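You operate a simulated robot arm through the tools that you are given. There is no shell and no other tool.

The job below is to be done with a simulated robot arm. You get a single attempt, and the scene is never put back.

JOB
Mix 150 grams of plaster smooth in the vacuum mixer.
Fine: 15 ml of water go with each 50 grams; slide the beaker across, lower the paddle lid, start once and wait for the green lamp.

The check looks at the end state, three seconds after you hand in, the way a careful person would. Anything else that was tipped, shoved, dropped, spilled or broken makes it a failure. Lids that push on must go on centred and level and be pressed home; caps that screw on are set level and turned clockwise until they are tight.

ROBOT AND FRAMES
A 6-joint arm with a two-finger parallel gripper, fixed in place. Base frame: the origin is on the floor under the middle of its stand, x ahead of it, y to its left, z up; the work surface is at about z = 93. Lengths are in cm, angles in degrees, forces in N, time in s.
With the tool pointing down near the work surface it reaches from about 22 to 66 cm from the base axis. Its first joint turns from -66.0 to 66.0 degrees. Payload 2.9 kg.
The TCP is the grasp point between the finger pads, 3 cm short of the fingertips. In the tool frame z runs along the fingers and y along their closing line. Largest opening 11 cm; finger width 2, thickness 1; the body of the gripper, 4.8 by 11.2 cm, starts 5.5 cm behind the TCP.
Orientation is that of the tool frame in the base frame, as a unit quaternion [x, y, z, w]. With the fingers straight down and closing along the base's y, the tool's x points along the base's -x, its y along +y and its z along -z.

CONTROLS
- The arm moves only by the tool arm_command. Its arguments are lists of equal length, an entry for each row: "dp": the shift along the base's x, y, z in units of 100 mm (1.0 is 100 mm), a list of three; "rotation": the turn, a rotation vector about the base's x, y, z in units of 45 degrees (1.0 is 45 degrees), a list of three; "jaw": the closure, from 0 (fully open) to 1 (shut). In form: {"dp": [[x, y, z], ...], "rotation": [[wx, wy, wz], ...], "jaw": [jaw, ...]}. A call has 1 to 20 rows; each row is the pose to reach, as a shift and turn from the pose commanded when the call began. A call with a number of a shift or a turn outside -1 to 1 is refused whole. A row lasts 0.2 s, in which the tool goes at most 5 cm and 8.6 degrees; a call with a longer step from one row to the next is refused whole, and so is a gripper value outside its range. Where a pose cannot be reached the arm comes as near as it can. A force on the tool above 70 N (or 10 N above the force at the start of the call, whichever is more), or a blocked arm, ends the call early, and 0.2 s more pass. The fingers move at their own pace (about 10.8 cm/s each) and stop on an object; they squeeze with about 35 N. The grip force told is the motor's: it shows also when the fingers shut on nothing. Time passes only in rows, and 0.2 s behind the last, so rows that repeat a pose let the fingers close. It gives the time, the measured TCP pose, the force on the tool (base axes), the opening and the grip force at its end, in the units of the frame above (readings bear some noise), with the torque about the TCP (base axes, N m) and any sound that the robot's microphone picked up.
- Cameras (640 x 400 px; columns grow to the right, rows downward): "scene" is fixed at [6.36, 41.73, 140.83]; the picture's right is [-0.89, -0.46, 0.00], its down [-0.15, 0.28, -0.95] and it looks along [0.44, -0.84, -0.32] (base axes); focal length 309 px, centre (320, 200). "wrist" rides on the gripper at [7.2, 1.7, -10.3] in the tool frame; the picture's right is [-0.23, 0.97, 0.00], its down [-0.76, -0.18, -0.62] and it looks along [-0.61, -0.14, 0.78] (tool axes); focal length 222 px, centre (320, 200). There is no depth. A picture from a camera that has moved, and an enlarged one, comes with that camera's place and axes in the base frame and with its lens.
- snapshot(camera): a new picture of that camera. It takes no simulated time.
- zoom(camera, box): a new picture of the part [left, top, right, bottom] of that camera's present view, enlarged. It takes no simulated time.
- hand_in(): hands the job in; it is judged then, once.

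Nothing tells you positions but the pictures and the camera data. Unless the task says otherwise, let go and move clear before handing in.

The tools are called as a command line: name --argument value ..., lists and objects as JSON in quotes. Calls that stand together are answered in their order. arm_command: Moves the arm, as the interface text tells. Its arguments: {"type":"object","properties":{"dp":{"type":"array"},"rotation":{"type":"array"},"jaw":{"type":"array"}},"required":["dp","rotation","jaw"]} The other tools are called the same way: snapshot (camera) takes a picture; zoom (camera, box) takes an enlarged picture of a part of a camera's view; hand_in () hands the job in.

At the start:

```text
clock: 0.0
ee_pos: [27.12, -16.56, 133.12]
tool_rot: [0.0, 1.0, -0.001, 0.0]
force: [0.4, 1.2, -0.7]
ft_torque: [-0.01, 0.02, -0.01]
grip_width: 11.02
gripper_force: 0.1
```

scene: 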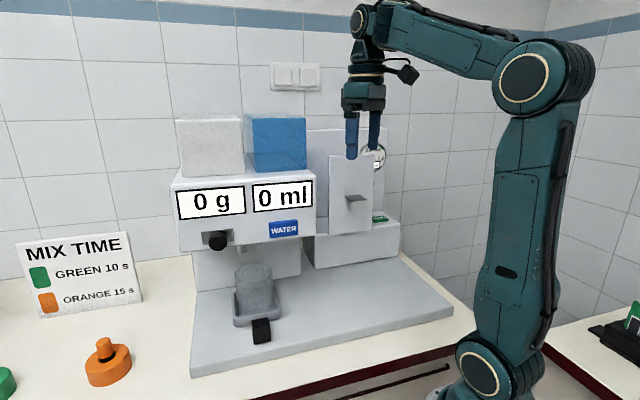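
wrist: 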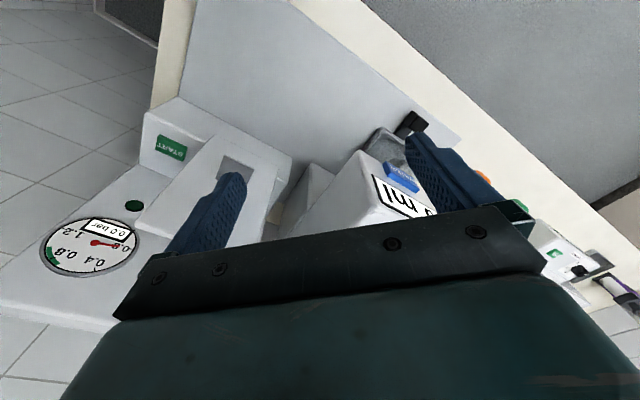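

I see a dispensing machine with a plaster display (0 g), a water display (0 ml) with a WATER button, a beaker on a sliding tray, and on the right the vacuum mixer with a START button and gauge; there is also a mix-time sign with a green and an orange knobbed item. I'll look closer before moving anything.

zoom --camera "scene" --box '[160, 100, 320, 200]'

zoom --camera "scene" --box '[160, 200, 320, 400]'

zoom --camera "scene" --box '[290, 120, 450, 280]'

zoom --camera "scene" --box '[0, 220, 200, 400]'

zoom --camera "wrist" --box '[0, 80, 320, 300]'

zoom --camera "wrist" --box '[320, 80, 640, 320]'

zoom --camera "scene" --box '[520, 260, 640, 400]'

```text
4.00 times, centred on (240, 150) of scene
camera zoom: at [6.36, 41.73, 140.83], right [-0.89, -0.46, 0.0], down [-0.15, 0.28, -0.95], along [0.44, -0.84, -0.32], focal length 1238 px, centre (640, 400)
```

zoom: 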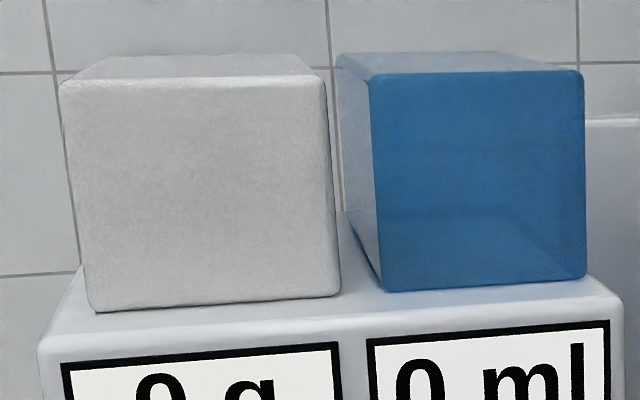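

```text
2.00 times, centred on (240, 300) of scene
camera zoom: at [6.36, 41.73, 140.83], right [-0.89, -0.46, 0.0], down [-0.15, 0.28, -0.95], along [0.44, -0.84, -0.32], focal length 619 px, centre (480, 0)
```

zoom: 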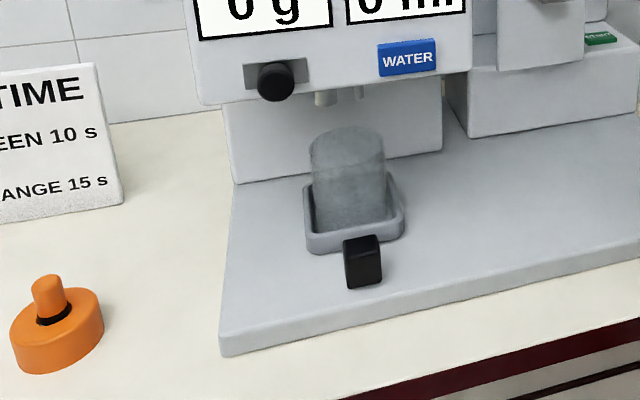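

```text
2.50 times, centred on (370, 200) of scene
camera zoom: at [6.36, 41.73, 140.83], right [-0.89, -0.46, 0.0], down [-0.15, 0.28, -0.95], along [0.44, -0.84, -0.32], focal length 774 px, centre (195, 200)
```

zoom: 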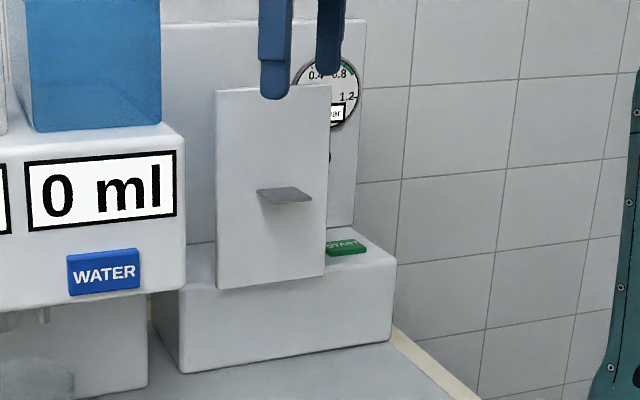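

```text
2.22 times, centred on (100, 310) of scene
camera zoom: at [6.36, 41.73, 140.83], right [-0.89, -0.46, 0.0], down [-0.15, 0.28, -0.95], along [0.44, -0.84, -0.32], focal length 688 px, centre (809, -44)
```

zoom: 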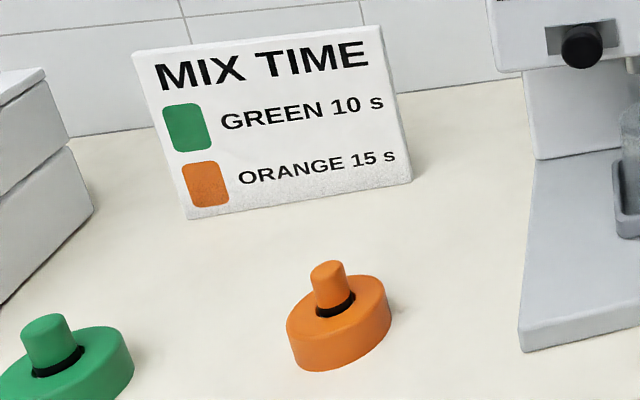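

```text
1.82 times, centred on (160, 190) of wrist
camera zoom: at [19.84, -15.01, 143.46], right [0.23, 0.97, 0.0], down [0.76, -0.18, 0.62], along [0.61, -0.14, -0.78], focal length 404 px, centre (611, 218)
```

zoom: 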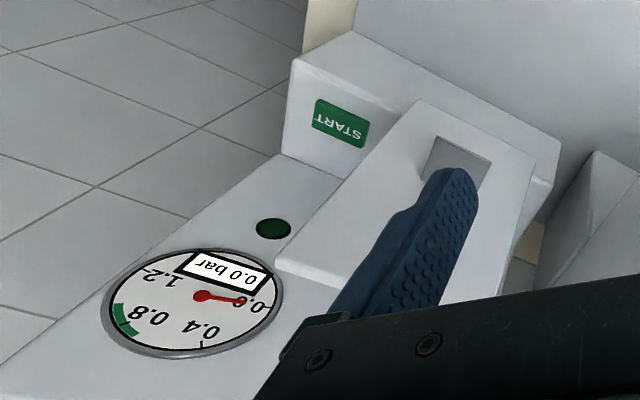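

```text
1.67 times, centred on (480, 200) of wrist
camera zoom: at [19.84, -15.01, 143.46], right [0.23, 0.97, 0.0], down [0.76, -0.18, 0.62], along [0.61, -0.14, -0.78], focal length 370 px, centre (53, 200)
```

zoom: 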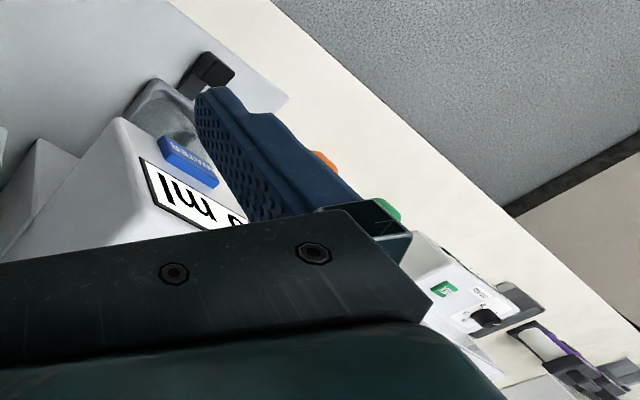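

```text
2.86 times, centred on (580, 330) of scene
camera zoom: at [6.36, 41.73, 140.83], right [-0.89, -0.46, 0.0], down [-0.15, 0.28, -0.95], along [0.44, -0.84, -0.32], focal length 884 px, centre (-423, -171)
```

zoom: 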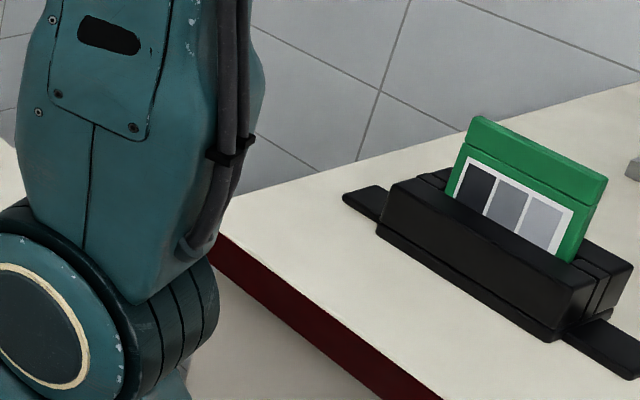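

The bench is turned about 45° to the base: the dispenser and beaker tray are on the left (beaker near x≈47, y≈-4), and the mixer block with START is on the right (near x≈31, y≈-48). First I'll turn the wrist so its camera faces the station squarely and look again.

arm_command --dp '[[0, 0, 0], [0, 0, 0], [0, 0, 0], [0, 0, 0], [0, 0, 0], [0, 0, 0], [0, 0, 0]]' --rotation '[[0, 0, -0.17], [0, 0, -0.34], [0, 0, -0.51], [0, 0, -0.68], [0, 0, -0.85], [0, 0, -1.0], [0, 0, -1.0]]' --jaw '[0, 0, 0, 0, 0, 0, 0]'

snapshot --camera "wrist"

snapshot --camera "scene"

```text
clock: 1.6
ee_pos: [27.07, -16.48, 133.09]
tool_rot: [0.384, 0.924, 0.0, 0.0]
force: [-0.5, -0.2, -0.9]
ft_torque: [0.02, 0.0, 0.04]
grip_width: 10.99
gripper_force: 0.0
```

```text
taken
camera wrist: at [23.2, -10.31, 143.48], right [0.85, 0.53, 0.0], down [0.41, -0.66, 0.62], along [0.33, -0.53, -0.78], focal length 222 px, centre (320, 200)
```

wrist: 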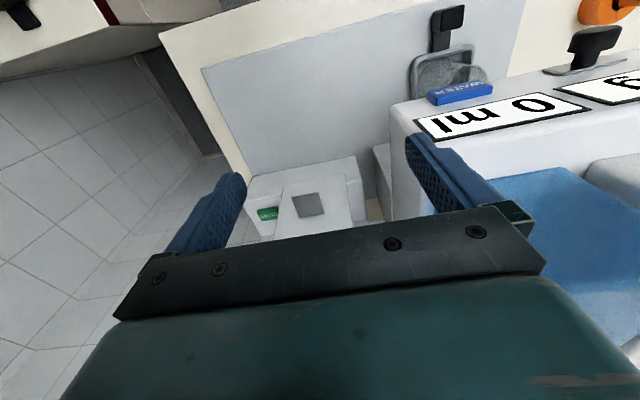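

```text
taken
```

scene: 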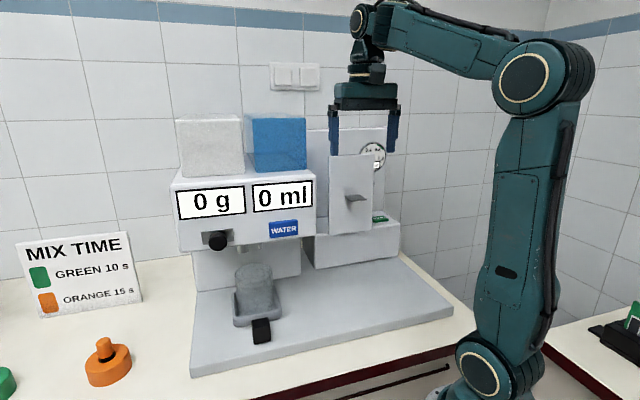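

The camera now faces the station but mostly sees tops. I'll tilt the tool up about 30° and drop lower and back, so I can see the fronts of the mixer and dispenser.

arm_command --dp '[[-0.04, 0.04, -0.2], [-0.08, 0.08, -0.4], [-0.12, 0.12, -0.6], [-0.16, 0.16, -0.8], [-0.2, 0.2, -1.0], [-0.2, 0.2, -1.0]]' --rotation '[[-0.1, -0.093, 0], [-0.2, -0.186, 0], [-0.3, -0.28, 0], [-0.4, -0.37, 0], [-0.48, -0.463, 0], [-0.48, -0.463, 0]]' --jaw '[0, 0, 0, 0, 0, 0]'

snapshot --camera "wrist"

snapshot --camera "scene"

```text
clock: 3.0
ee_pos: [24.88, -14.8, 123.19]
tool_rot: [0.371, 0.892, -0.105, 0.237]
force: [0.3, -0.2, 1.3]
ft_torque: [-0.01, -0.01, -0.02]
grip_width: 11.0
gripper_force: 0.0
out of reach, approached as far as the arm can: row 2, 3
```

```text
taken
camera wrist: at [18.06, -5.65, 128.41], right [0.83, 0.55, 0.1], down [0.12, -0.36, 0.92], along [0.54, -0.75, -0.37], focal length 222 px, centre (320, 200)
```

wrist: 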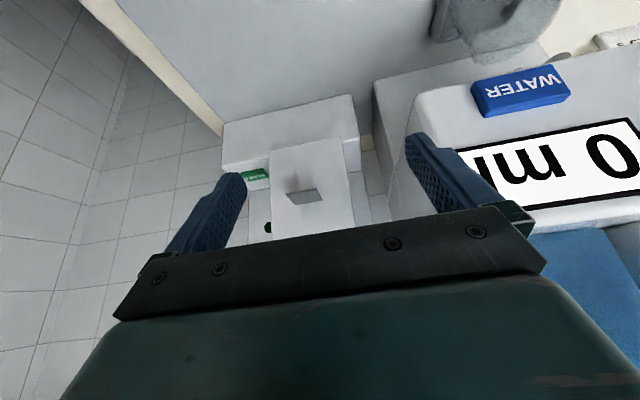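

```text
taken
```

scene: 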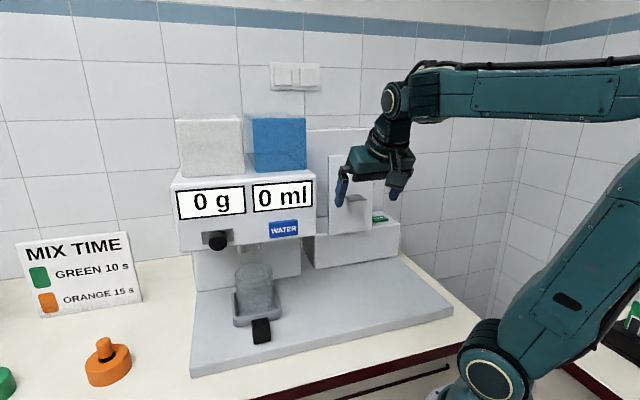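

zoom --camera "wrist" --box '[200, 70, 420, 240]'

zoom --camera "wrist" --box '[400, 0, 640, 150]'

zoom --camera "scene" --box '[290, 130, 420, 280]'

zoom --camera "scene" --box '[180, 170, 330, 350]'

```text
2.35 times, centred on (310, 155) of wrist
camera zoom: at [18.06, -5.65, 128.41], right [0.83, 0.55, 0.1], down [0.12, -0.36, 0.92], along [0.54, -0.75, -0.37], focal length 523 px, centre (344, 306)
```

zoom: 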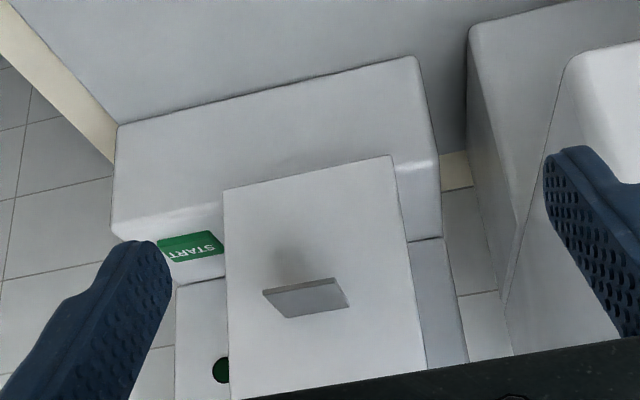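

```text
2.67 times, centred on (520, 75) of wrist
camera zoom: at [18.06, -5.65, 128.41], right [0.83, 0.55, 0.1], down [0.12, -0.36, 0.92], along [0.54, -0.75, -0.37], focal length 592 px, centre (-213, 533)
```

zoom: 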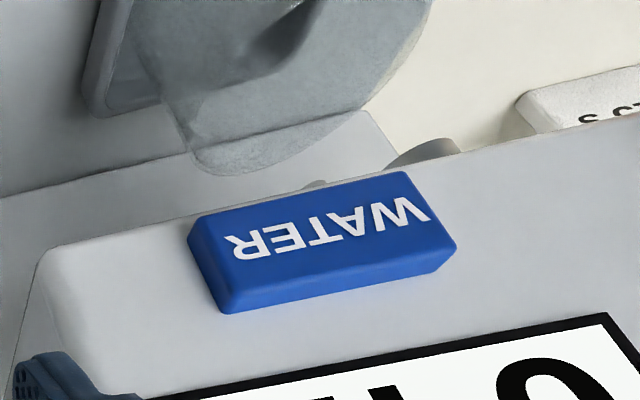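

```text
2.67 times, centred on (355, 205) of scene
camera zoom: at [6.36, 41.73, 140.83], right [-0.89, -0.46, 0.0], down [-0.15, 0.28, -0.95], along [0.44, -0.84, -0.32], focal length 825 px, centre (227, 187)
```

zoom: 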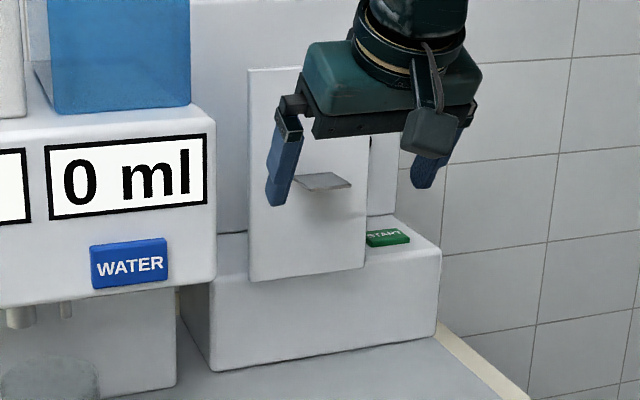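

```text
2.22 times, centred on (255, 260) of scene
camera zoom: at [6.36, 41.73, 140.83], right [-0.89, -0.46, 0.0], down [-0.15, 0.28, -0.95], along [0.44, -0.84, -0.32], focal length 688 px, centre (464, 67)
```

zoom: 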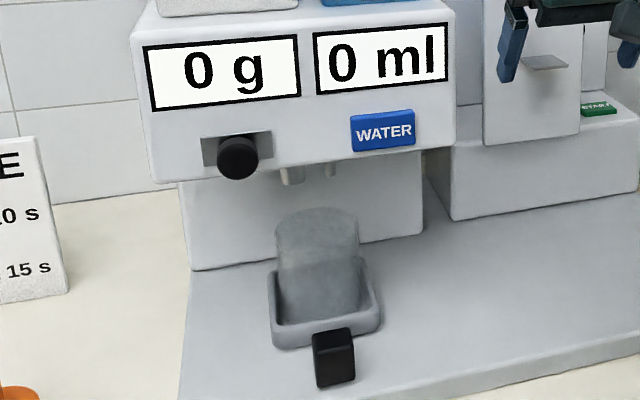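

The WATER button is near s≈24 along the bench, and the mixer's lid carriage has a shelf handle in front at about z≈115 with START to its right. I'll go lower and look horizontally at the mixer front to see what lies under the lid carriage.

arm_command --dp '[[0.05, -0.16, -0.13], [0.1, -0.32, -0.26], [0.15, -0.49, -0.4], [0.2, -0.65, -0.53], [0.25, -0.81, -0.66], [0.3, -0.97, -0.8], [0.3, -0.97, -0.8]]' --rotation '[[-0.06, -0.055, 0], [-0.12, -0.11, 0], [-0.18, -0.17, 0], [-0.24, -0.23, 0], [-0.3, -0.29, 0], [-0.32, -0.31, 0], [-0.32, -0.31, 0]]' --jaw '[0, 0, 0, 0, 0, 0, 0]'

snapshot --camera "wrist"

snapshot --camera "scene"

```text
clock: 4.6
ee_pos: [28.02, -24.26, 115.12]
tool_rot: [0.347, 0.837, -0.169, 0.388]
force: [0.3, 0.1, 0.7]
ft_torque: [0.05, 0.0, 0.02]
grip_width: 10.99
gripper_force: 0.0
```

```text
taken
camera wrist: at [20.45, -14.25, 116.11], right [0.8, 0.58, 0.16], down [-0.11, -0.12, 0.99], along [0.59, -0.8, -0.03], focal length 222 px, centre (320, 200)
```

wrist: 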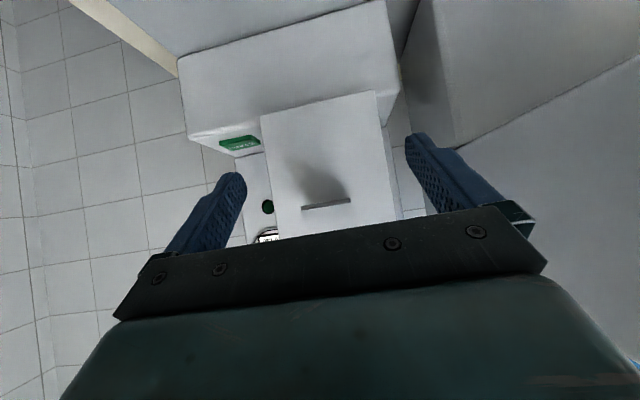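

```text
taken
```

scene: 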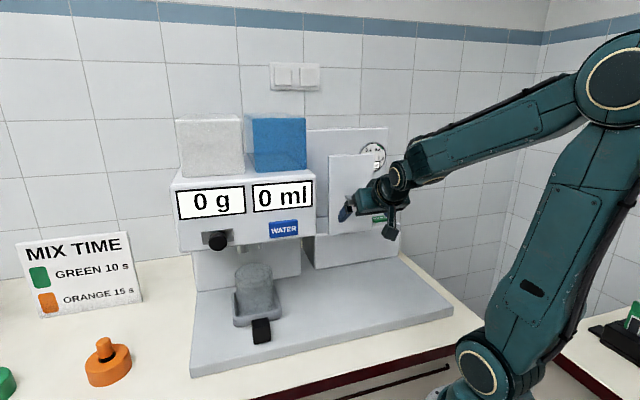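

arm_command --dp '[[0, 0, -0.2], [0, 0, -0.4], [0, 0, -0.6], [0, 0, -0.8], [0, 0, -1.0], [0, 0, -1.0]]' --rotation '[[0, 0, 0], [0, 0, 0], [0, 0, 0], [0, 0, 0], [0, 0, 0], [0, 0, 0]]' --jaw '[0, 0, 0, 0, 0, 0]'

snapshot --camera "wrist"

zoom --camera "wrist" --box '[160, 0, 420, 240]'

```text
clock: 6.0
ee_pos: [28.47, -24.57, 105.45]
tool_rot: [0.346, 0.838, -0.168, 0.387]
force: [0.7, 0.1, -0.1]
ft_torque: [0.01, -0.01, 0.02]
grip_width: 11.0
gripper_force: 0.0
out of reach, approached as far as the arm can: row 5, 6
```

```text
taken
camera wrist: at [20.97, -14.53, 106.61], right [0.8, 0.58, 0.16], down [-0.11, -0.12, 0.99], along [0.59, -0.8, -0.04], focal length 222 px, centre (320, 200)
```

wrist: 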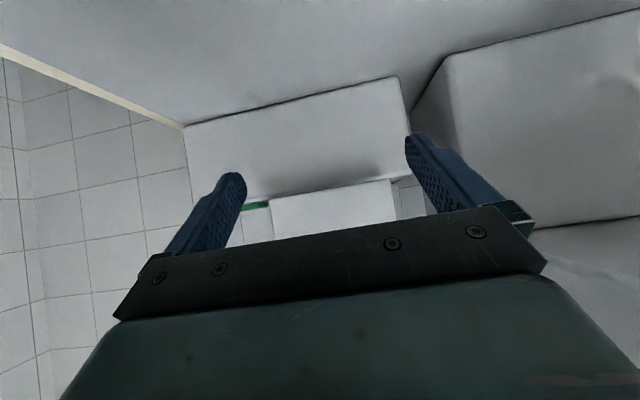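

```text
1.67 times, centred on (290, 120) of wrist
camera zoom: at [20.97, -14.53, 106.61], right [0.8, 0.58, 0.16], down [-0.11, -0.12, 0.99], along [0.59, -0.8, -0.04], focal length 370 px, centre (370, 333)
```

zoom: 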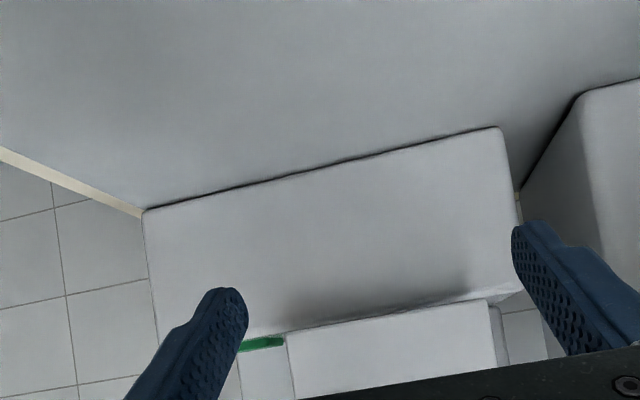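

The block under the lid carriage is solid, so the beaker evidently stands in front of it. I'll back away and look at the tray, beaker and dose knob from the front left.

arm_command --dp '[[-0.03, 0.15, 0.15], [-0.03, 0.35, 0.35], [-0.03, 0.6, 0.6], [0.0, 0.8, 0.8], [0.05, 1.0, 1.0], [0.05, 1.0, 1.0]]' --rotation '[[0.06, 0.055, 0], [0.12, 0.11, 0], [0.18, 0.17, 0], [0.24, 0.23, 0], [0.32, 0.31, 0], [0.32, 0.31, 0]]' --jaw '[0, 0, 0, 0, 0, 0]'

arm_command --dp '[[0.05, 0.25, 0.08], [0.1, 0.5, 0.15], [0.15, 0.75, 0.22], [0.2, 1.0, 0.3], [0.2, 1.0, 0.3]]' --rotation '[[0, 0, 0], [0, 0, 0], [0, 0, 0], [0, 0, 0], [0, 0, 0]]' --jaw '[0, 0, 0, 0, 0]'

snapshot --camera "wrist"

snapshot --camera "scene"

```text
clock: 7.4
ee_pos: [29.13, -14.8, 115.46]
tool_rot: [0.371, 0.892, -0.105, 0.237]
force: [0.0, 0.0, -1.4]
ft_torque: [0.02, 0.02, 0.03]
grip_width: 11.01
gripper_force: 0.1
```

```text
clock: 8.6
ee_pos: [31.02, -4.63, 118.41]
tool_rot: [0.37, 0.892, -0.104, 0.238]
force: [-0.8, 0.4, 0.0]
ft_torque: [0.03, 0.03, 0.03]
grip_width: 11.01
gripper_force: 0.1
```

```text
taken
camera wrist: at [24.22, 4.59, 123.74], right [0.83, 0.55, 0.1], down [0.12, -0.37, 0.92], along [0.54, -0.75, -0.37], focal length 222 px, centre (320, 200)
```

wrist: 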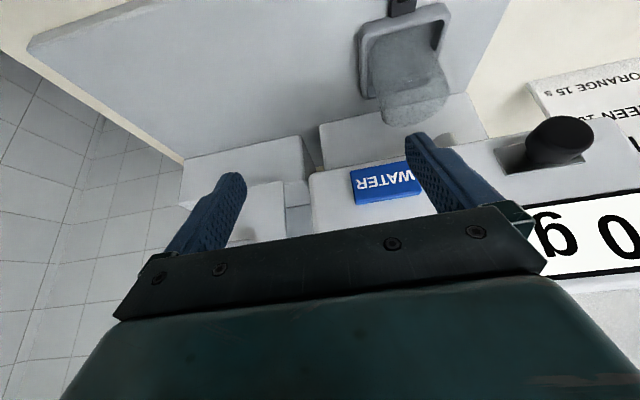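

```text
taken
```

scene: 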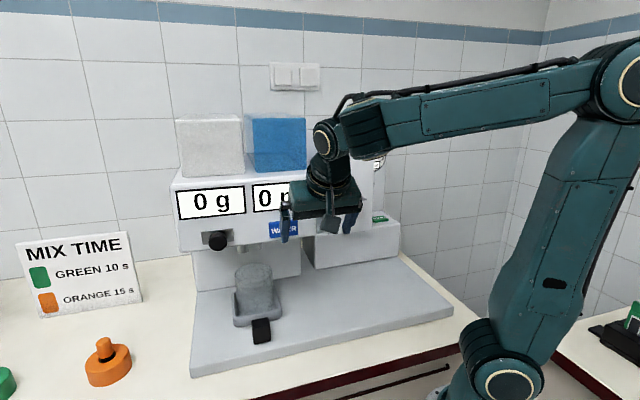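

zoom --camera "wrist" --box '[480, 90, 640, 200]'

zoom --camera "wrist" --box '[310, 0, 510, 200]'

zoom --camera "scene" --box '[170, 210, 270, 270]'

zoom --camera "scene" --box '[210, 250, 310, 350]'

```text
3.64 times, centred on (560, 145) of wrist
camera zoom: at [24.22, 4.59, 123.74], right [0.83, 0.55, 0.1], down [0.12, -0.37, 0.92], along [0.54, -0.75, -0.37], focal length 808 px, centre (-553, 400)
```

zoom: 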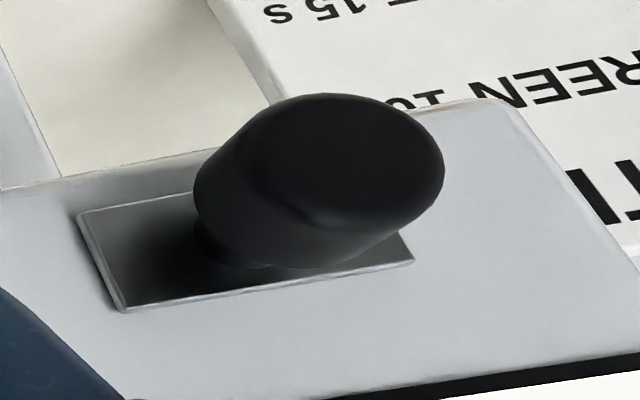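

```text
2.00 times, centred on (410, 100) of wrist
camera zoom: at [24.22, 4.59, 123.74], right [0.83, 0.55, 0.1], down [0.12, -0.37, 0.92], along [0.54, -0.75, -0.37], focal length 444 px, centre (140, 400)
```

zoom: 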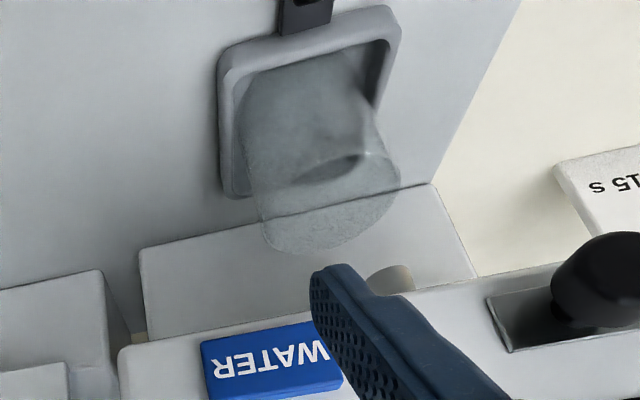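

```text
6.40 times, centred on (220, 240) of scene
camera zoom: at [6.36, 41.73, 140.83], right [-0.89, -0.46, 0.0], down [-0.15, 0.28, -0.95], along [0.44, -0.84, -0.32], focal length 1980 px, centre (960, -56)
```

zoom: 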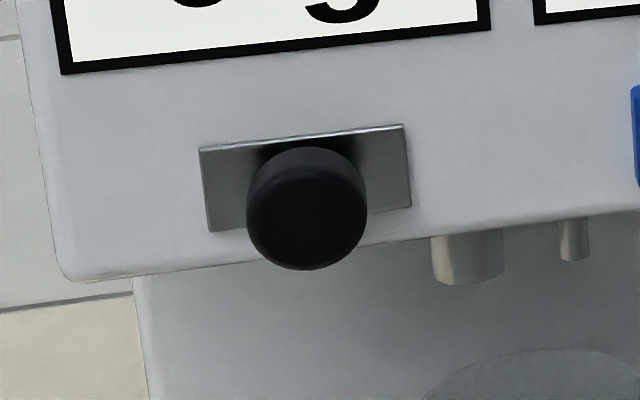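

```text
4.00 times, centred on (260, 300) of scene
camera zoom: at [6.36, 41.73, 140.83], right [-0.89, -0.46, 0.0], down [-0.15, 0.28, -0.95], along [0.44, -0.84, -0.32], focal length 1238 px, centre (560, -200)
```

zoom: 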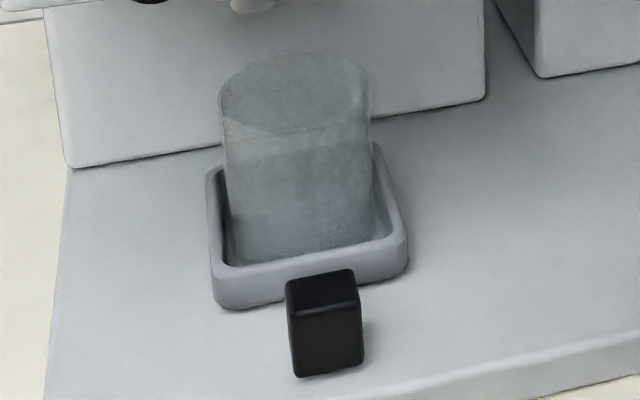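

The beaker centre is at about s≈30.7, d≈37 with its rim at z≈103; the black tray handle is in front at d≈27. I'll zoom on the mixer carriage to learn its depth before deciding the tray's destination.

zoom --camera "scene" --box '[300, 120, 345, 160]'

zoom --camera "scene" --box '[305, 190, 405, 270]'

zoom --camera "wrist" --box '[170, 120, 350, 250]'

```text
10.00 times, centred on (322, 140) of scene
camera zoom: at [6.36, 41.73, 140.83], right [-0.89, -0.46, 0.0], down [-0.15, 0.28, -0.95], along [0.44, -0.84, -0.32], focal length 3094 px, centre (295, 800)
```

zoom: 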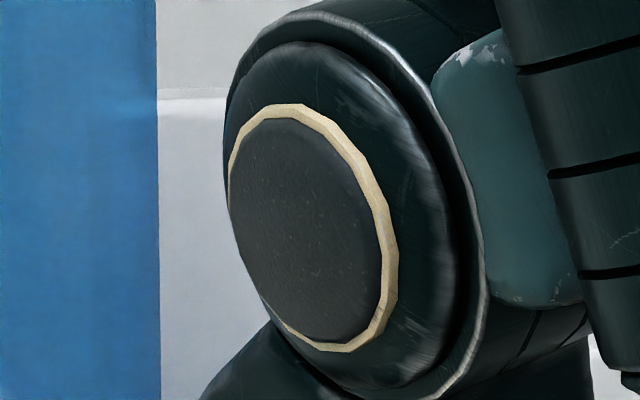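

```text
5.00 times, centred on (355, 230) of scene
camera zoom: at [6.36, 41.73, 140.83], right [-0.89, -0.46, 0.0], down [-0.15, 0.28, -0.95], along [0.44, -0.84, -0.32], focal length 1547 px, centre (145, 50)
```

zoom: 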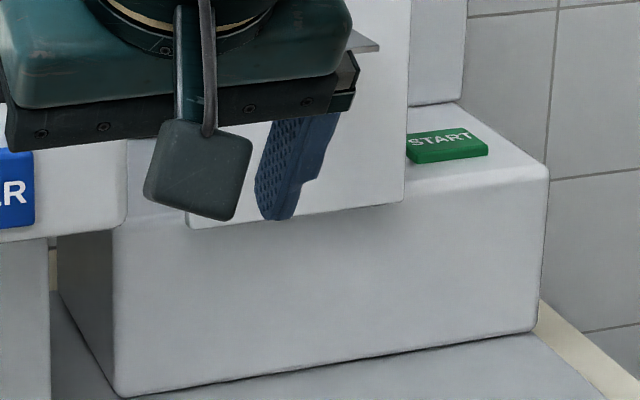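

```text
3.08 times, centred on (260, 185) of wrist
camera zoom: at [24.22, 4.59, 123.74], right [0.83, 0.55, 0.1], down [0.12, -0.37, 0.92], along [0.54, -0.75, -0.37], focal length 684 px, centre (505, 246)
```

zoom: 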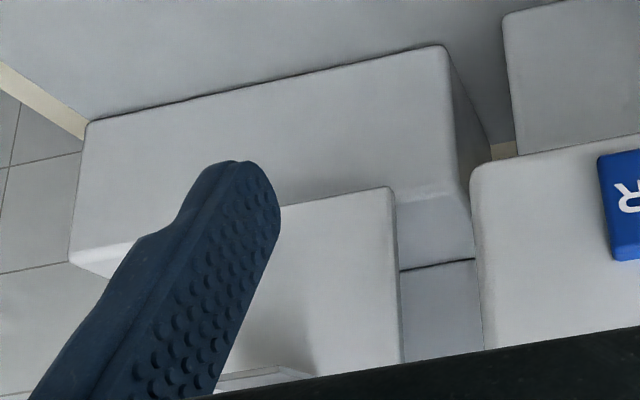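

The dose knob stands centred in a slot plate at about s≈37, d≈30, z≈115, and the WATER button is at s≈24, z≈115. I'll bring the open gripper in front of the knob with this 30° tilt, stopping short of it.

arm_command --dp '[[0.25, 0.2, 0], [0.5, 0.45, 0], [0.75, 0.7, 0], [1.0, 0.95, -0.1], [1.0, 0.95, -0.1]]' --rotation '[[0, 0, 0], [0, 0, 0], [0, 0, 0], [0, 0, 0], [0, 0, 0]]' --jaw '[0.1, 0.2, 0.3, 0.4, 0.4]'

arm_command --dp '[[0.17, 0.12, -0.1], [0.34, 0.27, -0.2], [0.34, 0.27, -0.2]]' --rotation '[[0, 0, 0], [0, 0, 0], [0, 0, 0]]' --jaw '[0.4, 0.4, 0.4]'

snapshot --camera "wrist"

snapshot --camera "scene"

```text
clock: 9.8
ee_pos: [41.0, 5.0, 117.21]
tool_rot: [0.37, 0.892, -0.105, 0.238]
force: [-0.3, -0.5, 0.3]
ft_torque: [-0.01, 0.0, -0.01]
grip_width: 6.62
gripper_force: 0.0
```

```text
clock: 10.6
ee_pos: [44.25, 7.82, 115.1]
tool_rot: [0.37, 0.892, -0.105, 0.238]
force: [-0.4, 1.2, -0.3]
ft_torque: [0.02, 0.03, -0.01]
grip_width: 6.62
gripper_force: 0.1
```

```text
taken
camera wrist: at [37.52, 16.94, 120.52], right [0.83, 0.55, 0.1], down [0.13, -0.36, 0.92], along [0.54, -0.75, -0.37], focal length 222 px, centre (320, 200)
```

wrist: 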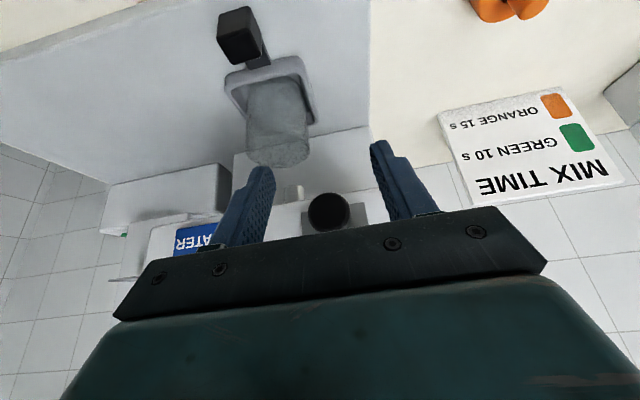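

```text
taken
```

scene: 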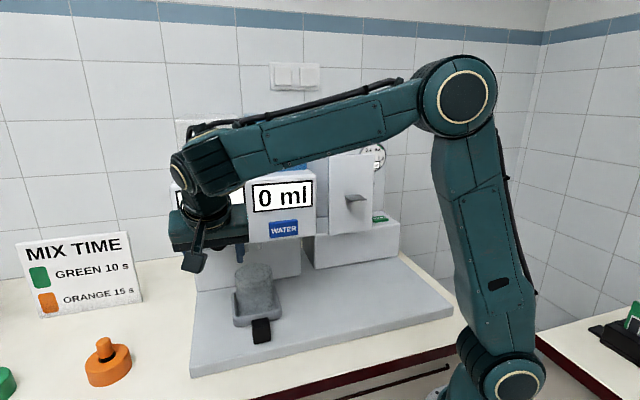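

zoom --camera "wrist" --box '[200, 0, 420, 240]'

zoom --camera "wrist" --box '[200, 0, 340, 100]'

```text
1.67 times, centred on (310, 120) of wrist
camera zoom: at [37.52, 16.94, 120.52], right [0.83, 0.55, 0.1], down [0.13, -0.36, 0.92], along [0.54, -0.75, -0.37], focal length 370 px, centre (337, 333)
```

zoom: 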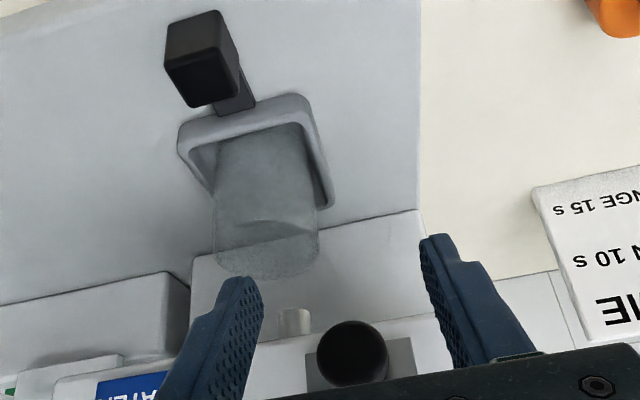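

```text
4.00 times, centred on (270, 50) of wrist
camera zoom: at [37.52, 16.94, 120.52], right [0.83, 0.55, 0.1], down [0.13, -0.36, 0.92], along [0.54, -0.75, -0.37], focal length 888 px, centre (520, 800)
```

zoom: 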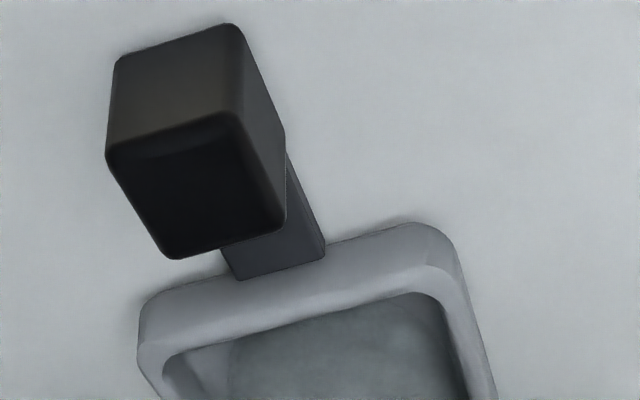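

The knob sits centred between the open fingers at s≈37.1, z≈114.9. I'll advance about 5 cm so the fingers straddle it, without closing yet.

arm_command --dp '[[0.11, -0.12, 0.03], [0.22, -0.24, 0.05], [0.34, -0.37, 0.07], [0.34, -0.37, 0.07]]' --rotation '[[0, 0, 0], [0, 0, 0], [0, 0, 0], [0, 0, 0]]' --jaw '[0.4, 0.4, 0.4, 0.4]'

snapshot --camera "wrist"

snapshot --camera "scene"

```text
clock: 11.6
ee_pos: [47.74, 3.94, 116.19]
tool_rot: [0.37, 0.892, -0.104, 0.236]
force: [-0.1, 0.4, 0.7]
ft_torque: [-0.04, 0.01, 0.01]
grip_width: 6.59
gripper_force: 0.1
```

```text
taken
camera wrist: at [40.86, 13.15, 121.42], right [0.83, 0.55, 0.1], down [0.13, -0.36, 0.92], along [0.54, -0.75, -0.37], focal length 222 px, centre (320, 200)
```

wrist: 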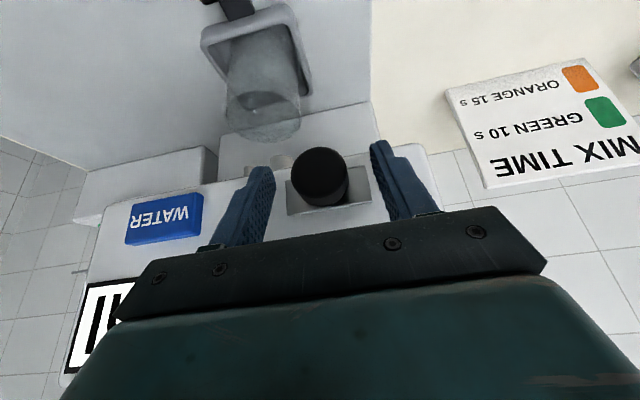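

```text
taken
```

scene: 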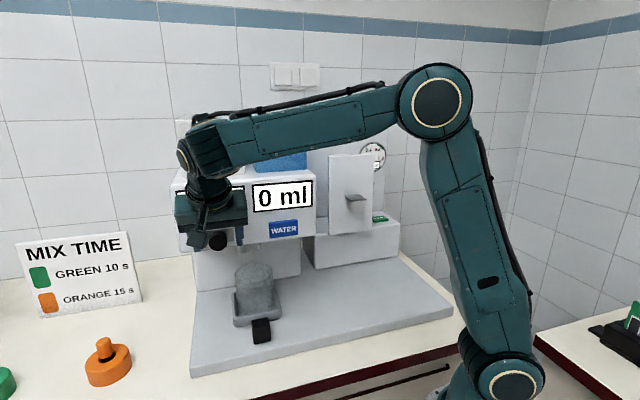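

The fingers now straddle the knob, which is centred between them. I'll close on it and feel how it's held before testing which way it moves.

arm_command --dp '[[0, 0, 0], [0, 0, 0], [0, 0, 0], [0, 0, 0]]' --rotation '[[0, 0, 0], [0, 0, 0], [0, 0, 0], [0, 0, 0]]' --jaw '[0.6, 0.75, 1.0, 1.0]'

snapshot --camera "wrist"

snapshot --camera "scene"

```text
clock: 12.6
ee_pos: [47.74, 4.01, 116.1]
tool_rot: [0.369, 0.893, -0.103, 0.237]
force: [2.3, 1.9, -0.9]
ft_torque: [-0.01, 0.0, 0.15]
grip_width: 3.34
gripper_force: 45.2
```

```text
taken
camera wrist: at [40.85, 13.18, 121.42], right [0.83, 0.55, 0.1], down [0.13, -0.36, 0.92], along [0.54, -0.75, -0.37], focal length 222 px, centre (320, 200)
```

wrist: 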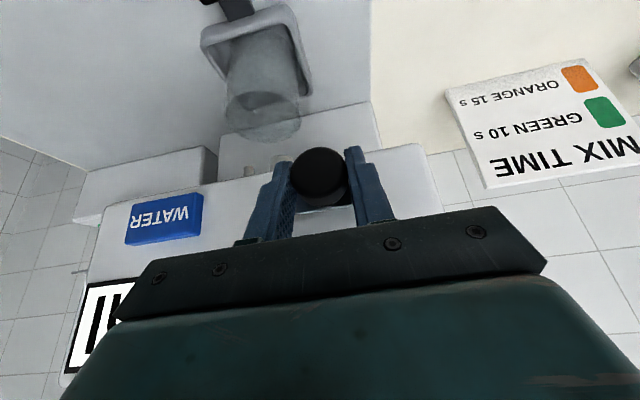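

```text
taken
```

scene: 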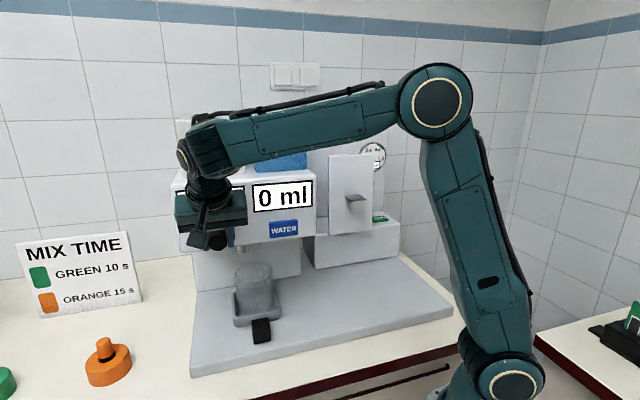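

The grip is firm on the knob (3.3 cm). I'll test a small push inward of 4 mm and read the force, then decide.

arm_command --dp '[[0.028, -0.029, 0]]' --rotation '[[0, 0, 0]]' --jaw '[1.0]'

```text
clock: 13.0
ee_pos: [47.78, 4.0, 116.14]
tool_rot: [0.37, 0.893, -0.105, 0.234]
force: [-30.9, 18.2, 2.7]
ft_torque: [-0.15, -0.14, -0.11]
grip_width: 3.38
gripper_force: 45.0
```

Pushing in is stiff (36 N with no motion), so it isn't a plunger. I'll undo that and test a small sideways slide.

arm_command --dp '[[-0.028, 0.029, 0]]' --rotation '[[0, 0, 0]]' --jaw '[1.0]'

arm_command --dp '[[-0.022, -0.021, 0]]' --rotation '[[0, 0, 0]]' --jaw '[1.0]'

```text
clock: 13.4
ee_pos: [47.68, 3.96, 115.97]
tool_rot: [0.369, 0.893, -0.104, 0.237]
force: [-10.3, 4.1, -0.3]
ft_torque: [0.89, 1.12, 0.25]
grip_width: 3.38
gripper_force: 44.9
```

```text
clock: 13.8
ee_pos: [47.56, 3.85, 116.17]
tool_rot: [0.368, 0.892, -0.103, 0.24]
force: [12.5, 11.8, -10.1]
ft_torque: [0.6, 0.15, -0.33]
grip_width: 3.36
gripper_force: 44.7
```

arm_command --dp '[[0.022, 0.021, 0], [0.044, 0.042, 0]]' --rotation '[[0, 0, 0], [0, 0, 0]]' --jaw '[1.0, 1.0]'

snapshot --camera "wrist"

```text
clock: 14.4
ee_pos: [47.71, 3.97, 116.13]
tool_rot: [0.372, 0.892, -0.107, 0.234]
force: [-23.0, -3.0, -7.6]
ft_torque: [-0.45, 0.01, 0.43]
grip_width: 3.38
gripper_force: 44.8
```

```text
taken
camera wrist: at [41.0, 13.2, 121.46], right [0.83, 0.54, 0.1], down [0.13, -0.37, 0.92], along [0.54, -0.76, -0.37], focal length 222 px, centre (320, 200)
```

wrist: 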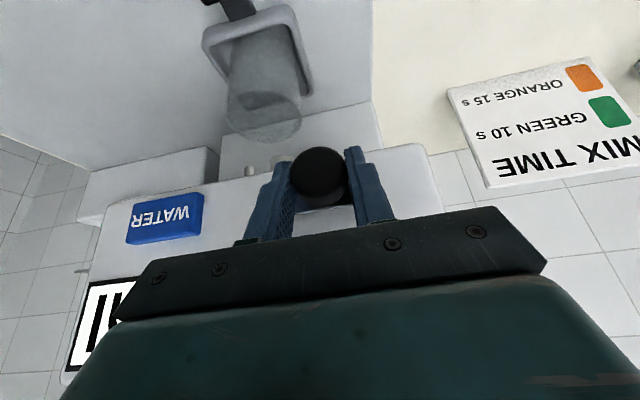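

The knob is stiff sideways both ways as well, so it may pull out or turn. I'll return to neutral, then test a small pull outward.

arm_command --dp '[[-0.022, -0.021, 0]]' --rotation '[[0, 0, 0]]' --jaw '[1.0]'

arm_command --dp '[[-0.021, 0.022, 0]]' --rotation '[[0, 0, 0]]' --jaw '[1.0]'

```text
clock: 14.8
ee_pos: [47.56, 3.96, 116.1]
tool_rot: [0.371, 0.892, -0.106, 0.235]
force: [-16.6, 1.4, -8.1]
ft_torque: [0.19, 0.36, -0.39]
grip_width: 3.36
gripper_force: 44.6
```

```text
clock: 15.2
ee_pos: [47.6, 4.12, 116.21]
tool_rot: [0.37, 0.892, -0.104, 0.237]
force: [-8.0, -9.3, -7.8]
ft_torque: [0.42, 0.76, 0.3]
grip_width: 3.36
gripper_force: 45.0
```

arm_command --dp '[[-0.035, 0.036, 0], [-0.07, 0.072, 0]]' --rotation '[[0, 0, 0], [0, 0, 0]]' --jaw '[1.0, 1.0]'

snapshot --camera "wrist"

snapshot --camera "scene"

```text
clock: 15.8
ee_pos: [46.76, 4.73, 116.12]
tool_rot: [0.371, 0.892, -0.104, 0.236]
force: [-4.8, -6.7, -17.6]
ft_torque: [-0.5, -0.62, -0.22]
grip_width: 3.35
gripper_force: 45.1
```

```text
taken
camera wrist: at [40.03, 14.04, 121.43], right [0.83, 0.55, 0.1], down [0.13, -0.36, 0.92], along [0.54, -0.75, -0.37], focal length 222 px, centre (320, 200)
```

wrist: 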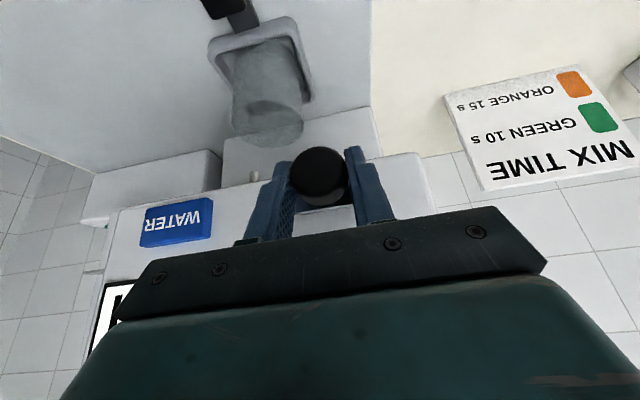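

```text
taken
```

scene: 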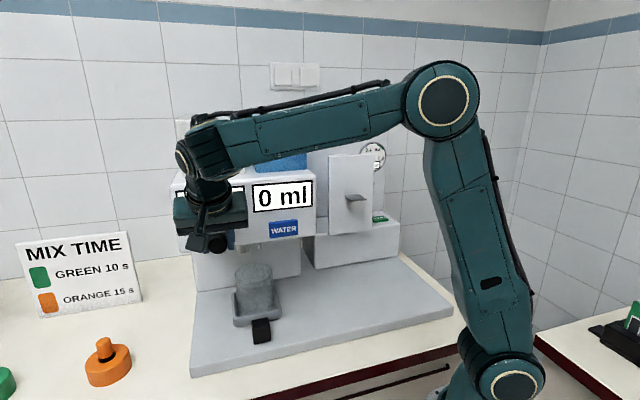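

The knob comes outward with me at a low force, so it is a pull slide. I'll check the display and spout for any flow before going further.

zoom --camera "scene" --box '[165, 165, 325, 265]'

zoom --camera "wrist" --box '[200, 60, 420, 240]'

zoom --camera "scene" --box '[210, 235, 310, 345]'

```text
4.00 times, centred on (245, 215) of scene
camera zoom: at [6.37, 41.71, 140.84], right [-0.89, -0.46, 0.0], down [-0.15, 0.28, -0.95], along [0.44, -0.84, -0.32], focal length 1238 px, centre (620, 140)
```

zoom: 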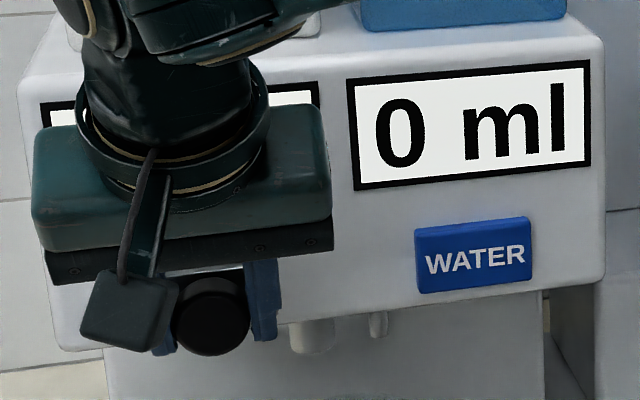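

```text
2.22 times, centred on (310, 150) of wrist
camera zoom: at [40.03, 14.04, 121.43], right [0.83, 0.55, 0.1], down [0.13, -0.36, 0.92], along [0.54, -0.75, -0.37], focal length 494 px, centre (342, 311)
```

zoom: 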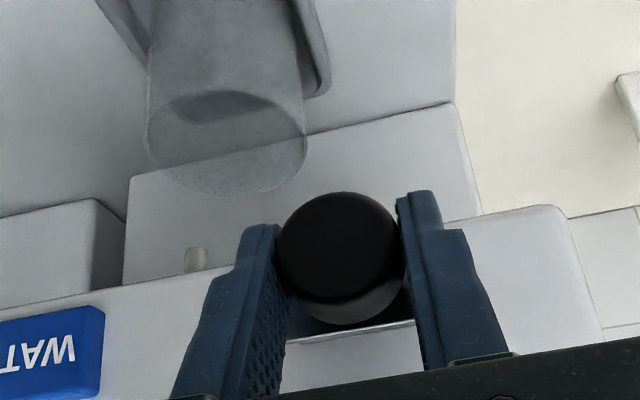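

```text
3.64 times, centred on (260, 290) of scene
camera zoom: at [6.37, 41.71, 140.84], right [-0.89, -0.46, 0.0], down [-0.15, 0.28, -0.95], along [0.44, -0.84, -0.32], focal length 1125 px, centre (538, -127)
```

zoom: 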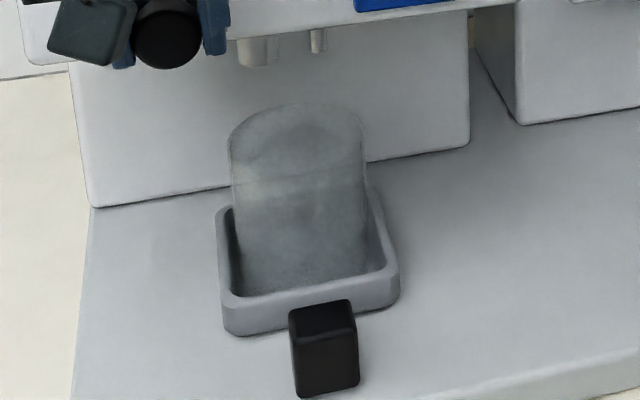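

I can't see the gram display from here because the gripper hides it. I'll slide the knob back in, let go and back off to read it before going on.

arm_command --dp '[[0.03, -0.031, 0], [0.06, -0.062, 0], [0.09, -0.093, 0]]' --rotation '[[0, 0, 0], [0, 0, 0], [0, 0, 0]]' --jaw '[1.0, 1.0, 1.0]'

arm_command --dp '[[0, 0, 0], [0, 0, 0], [-0.14, 0.14, 0], [-0.3, 0.31, 0], [-0.5, 0.52, 0], [-0.5, 0.72, 0], [-0.6, 0.95, 0]]' --rotation '[[0, 0, 0], [0, 0, 0], [0, 0, 0], [0, 0, 0], [0, 0, 0], [0, 0, 0], [0, 0, 0]]' --jaw '[0.4, 0.4, 0.4, 0.4, 0.4, 0.4, 0.4]'

snapshot --camera "scene"

snapshot --camera "wrist"

```text
clock: 16.6
ee_pos: [47.66, 3.95, 116.13]
tool_rot: [0.369, 0.893, -0.105, 0.236]
force: [-1.6, 0.3, -17.2]
ft_torque: [0.27, 0.53, 0.3]
grip_width: 3.37
gripper_force: 44.7
```

```text
clock: 18.2
ee_pos: [41.79, 13.36, 116.29]
tool_rot: [0.37, 0.892, -0.105, 0.237]
force: [0.2, 0.0, 0.3]
ft_torque: [0.03, 0.01, 0.04]
grip_width: 6.58
gripper_force: 0.0
```

```text
taken
```

scene: 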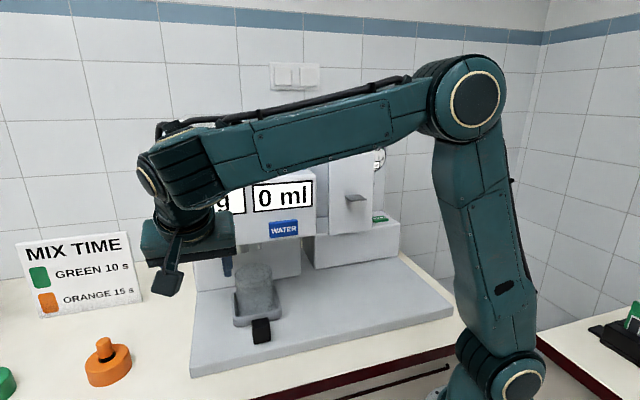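

```text
taken
camera wrist: at [34.97, 22.57, 121.58], right [0.83, 0.55, 0.1], down [0.12, -0.37, 0.92], along [0.54, -0.75, -0.37], focal length 222 px, centre (320, 200)
```

wrist: 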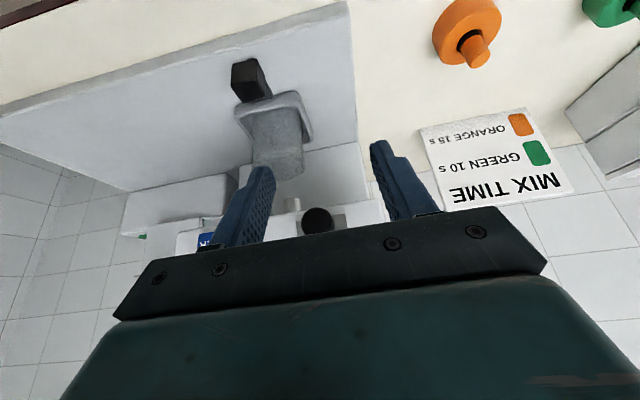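

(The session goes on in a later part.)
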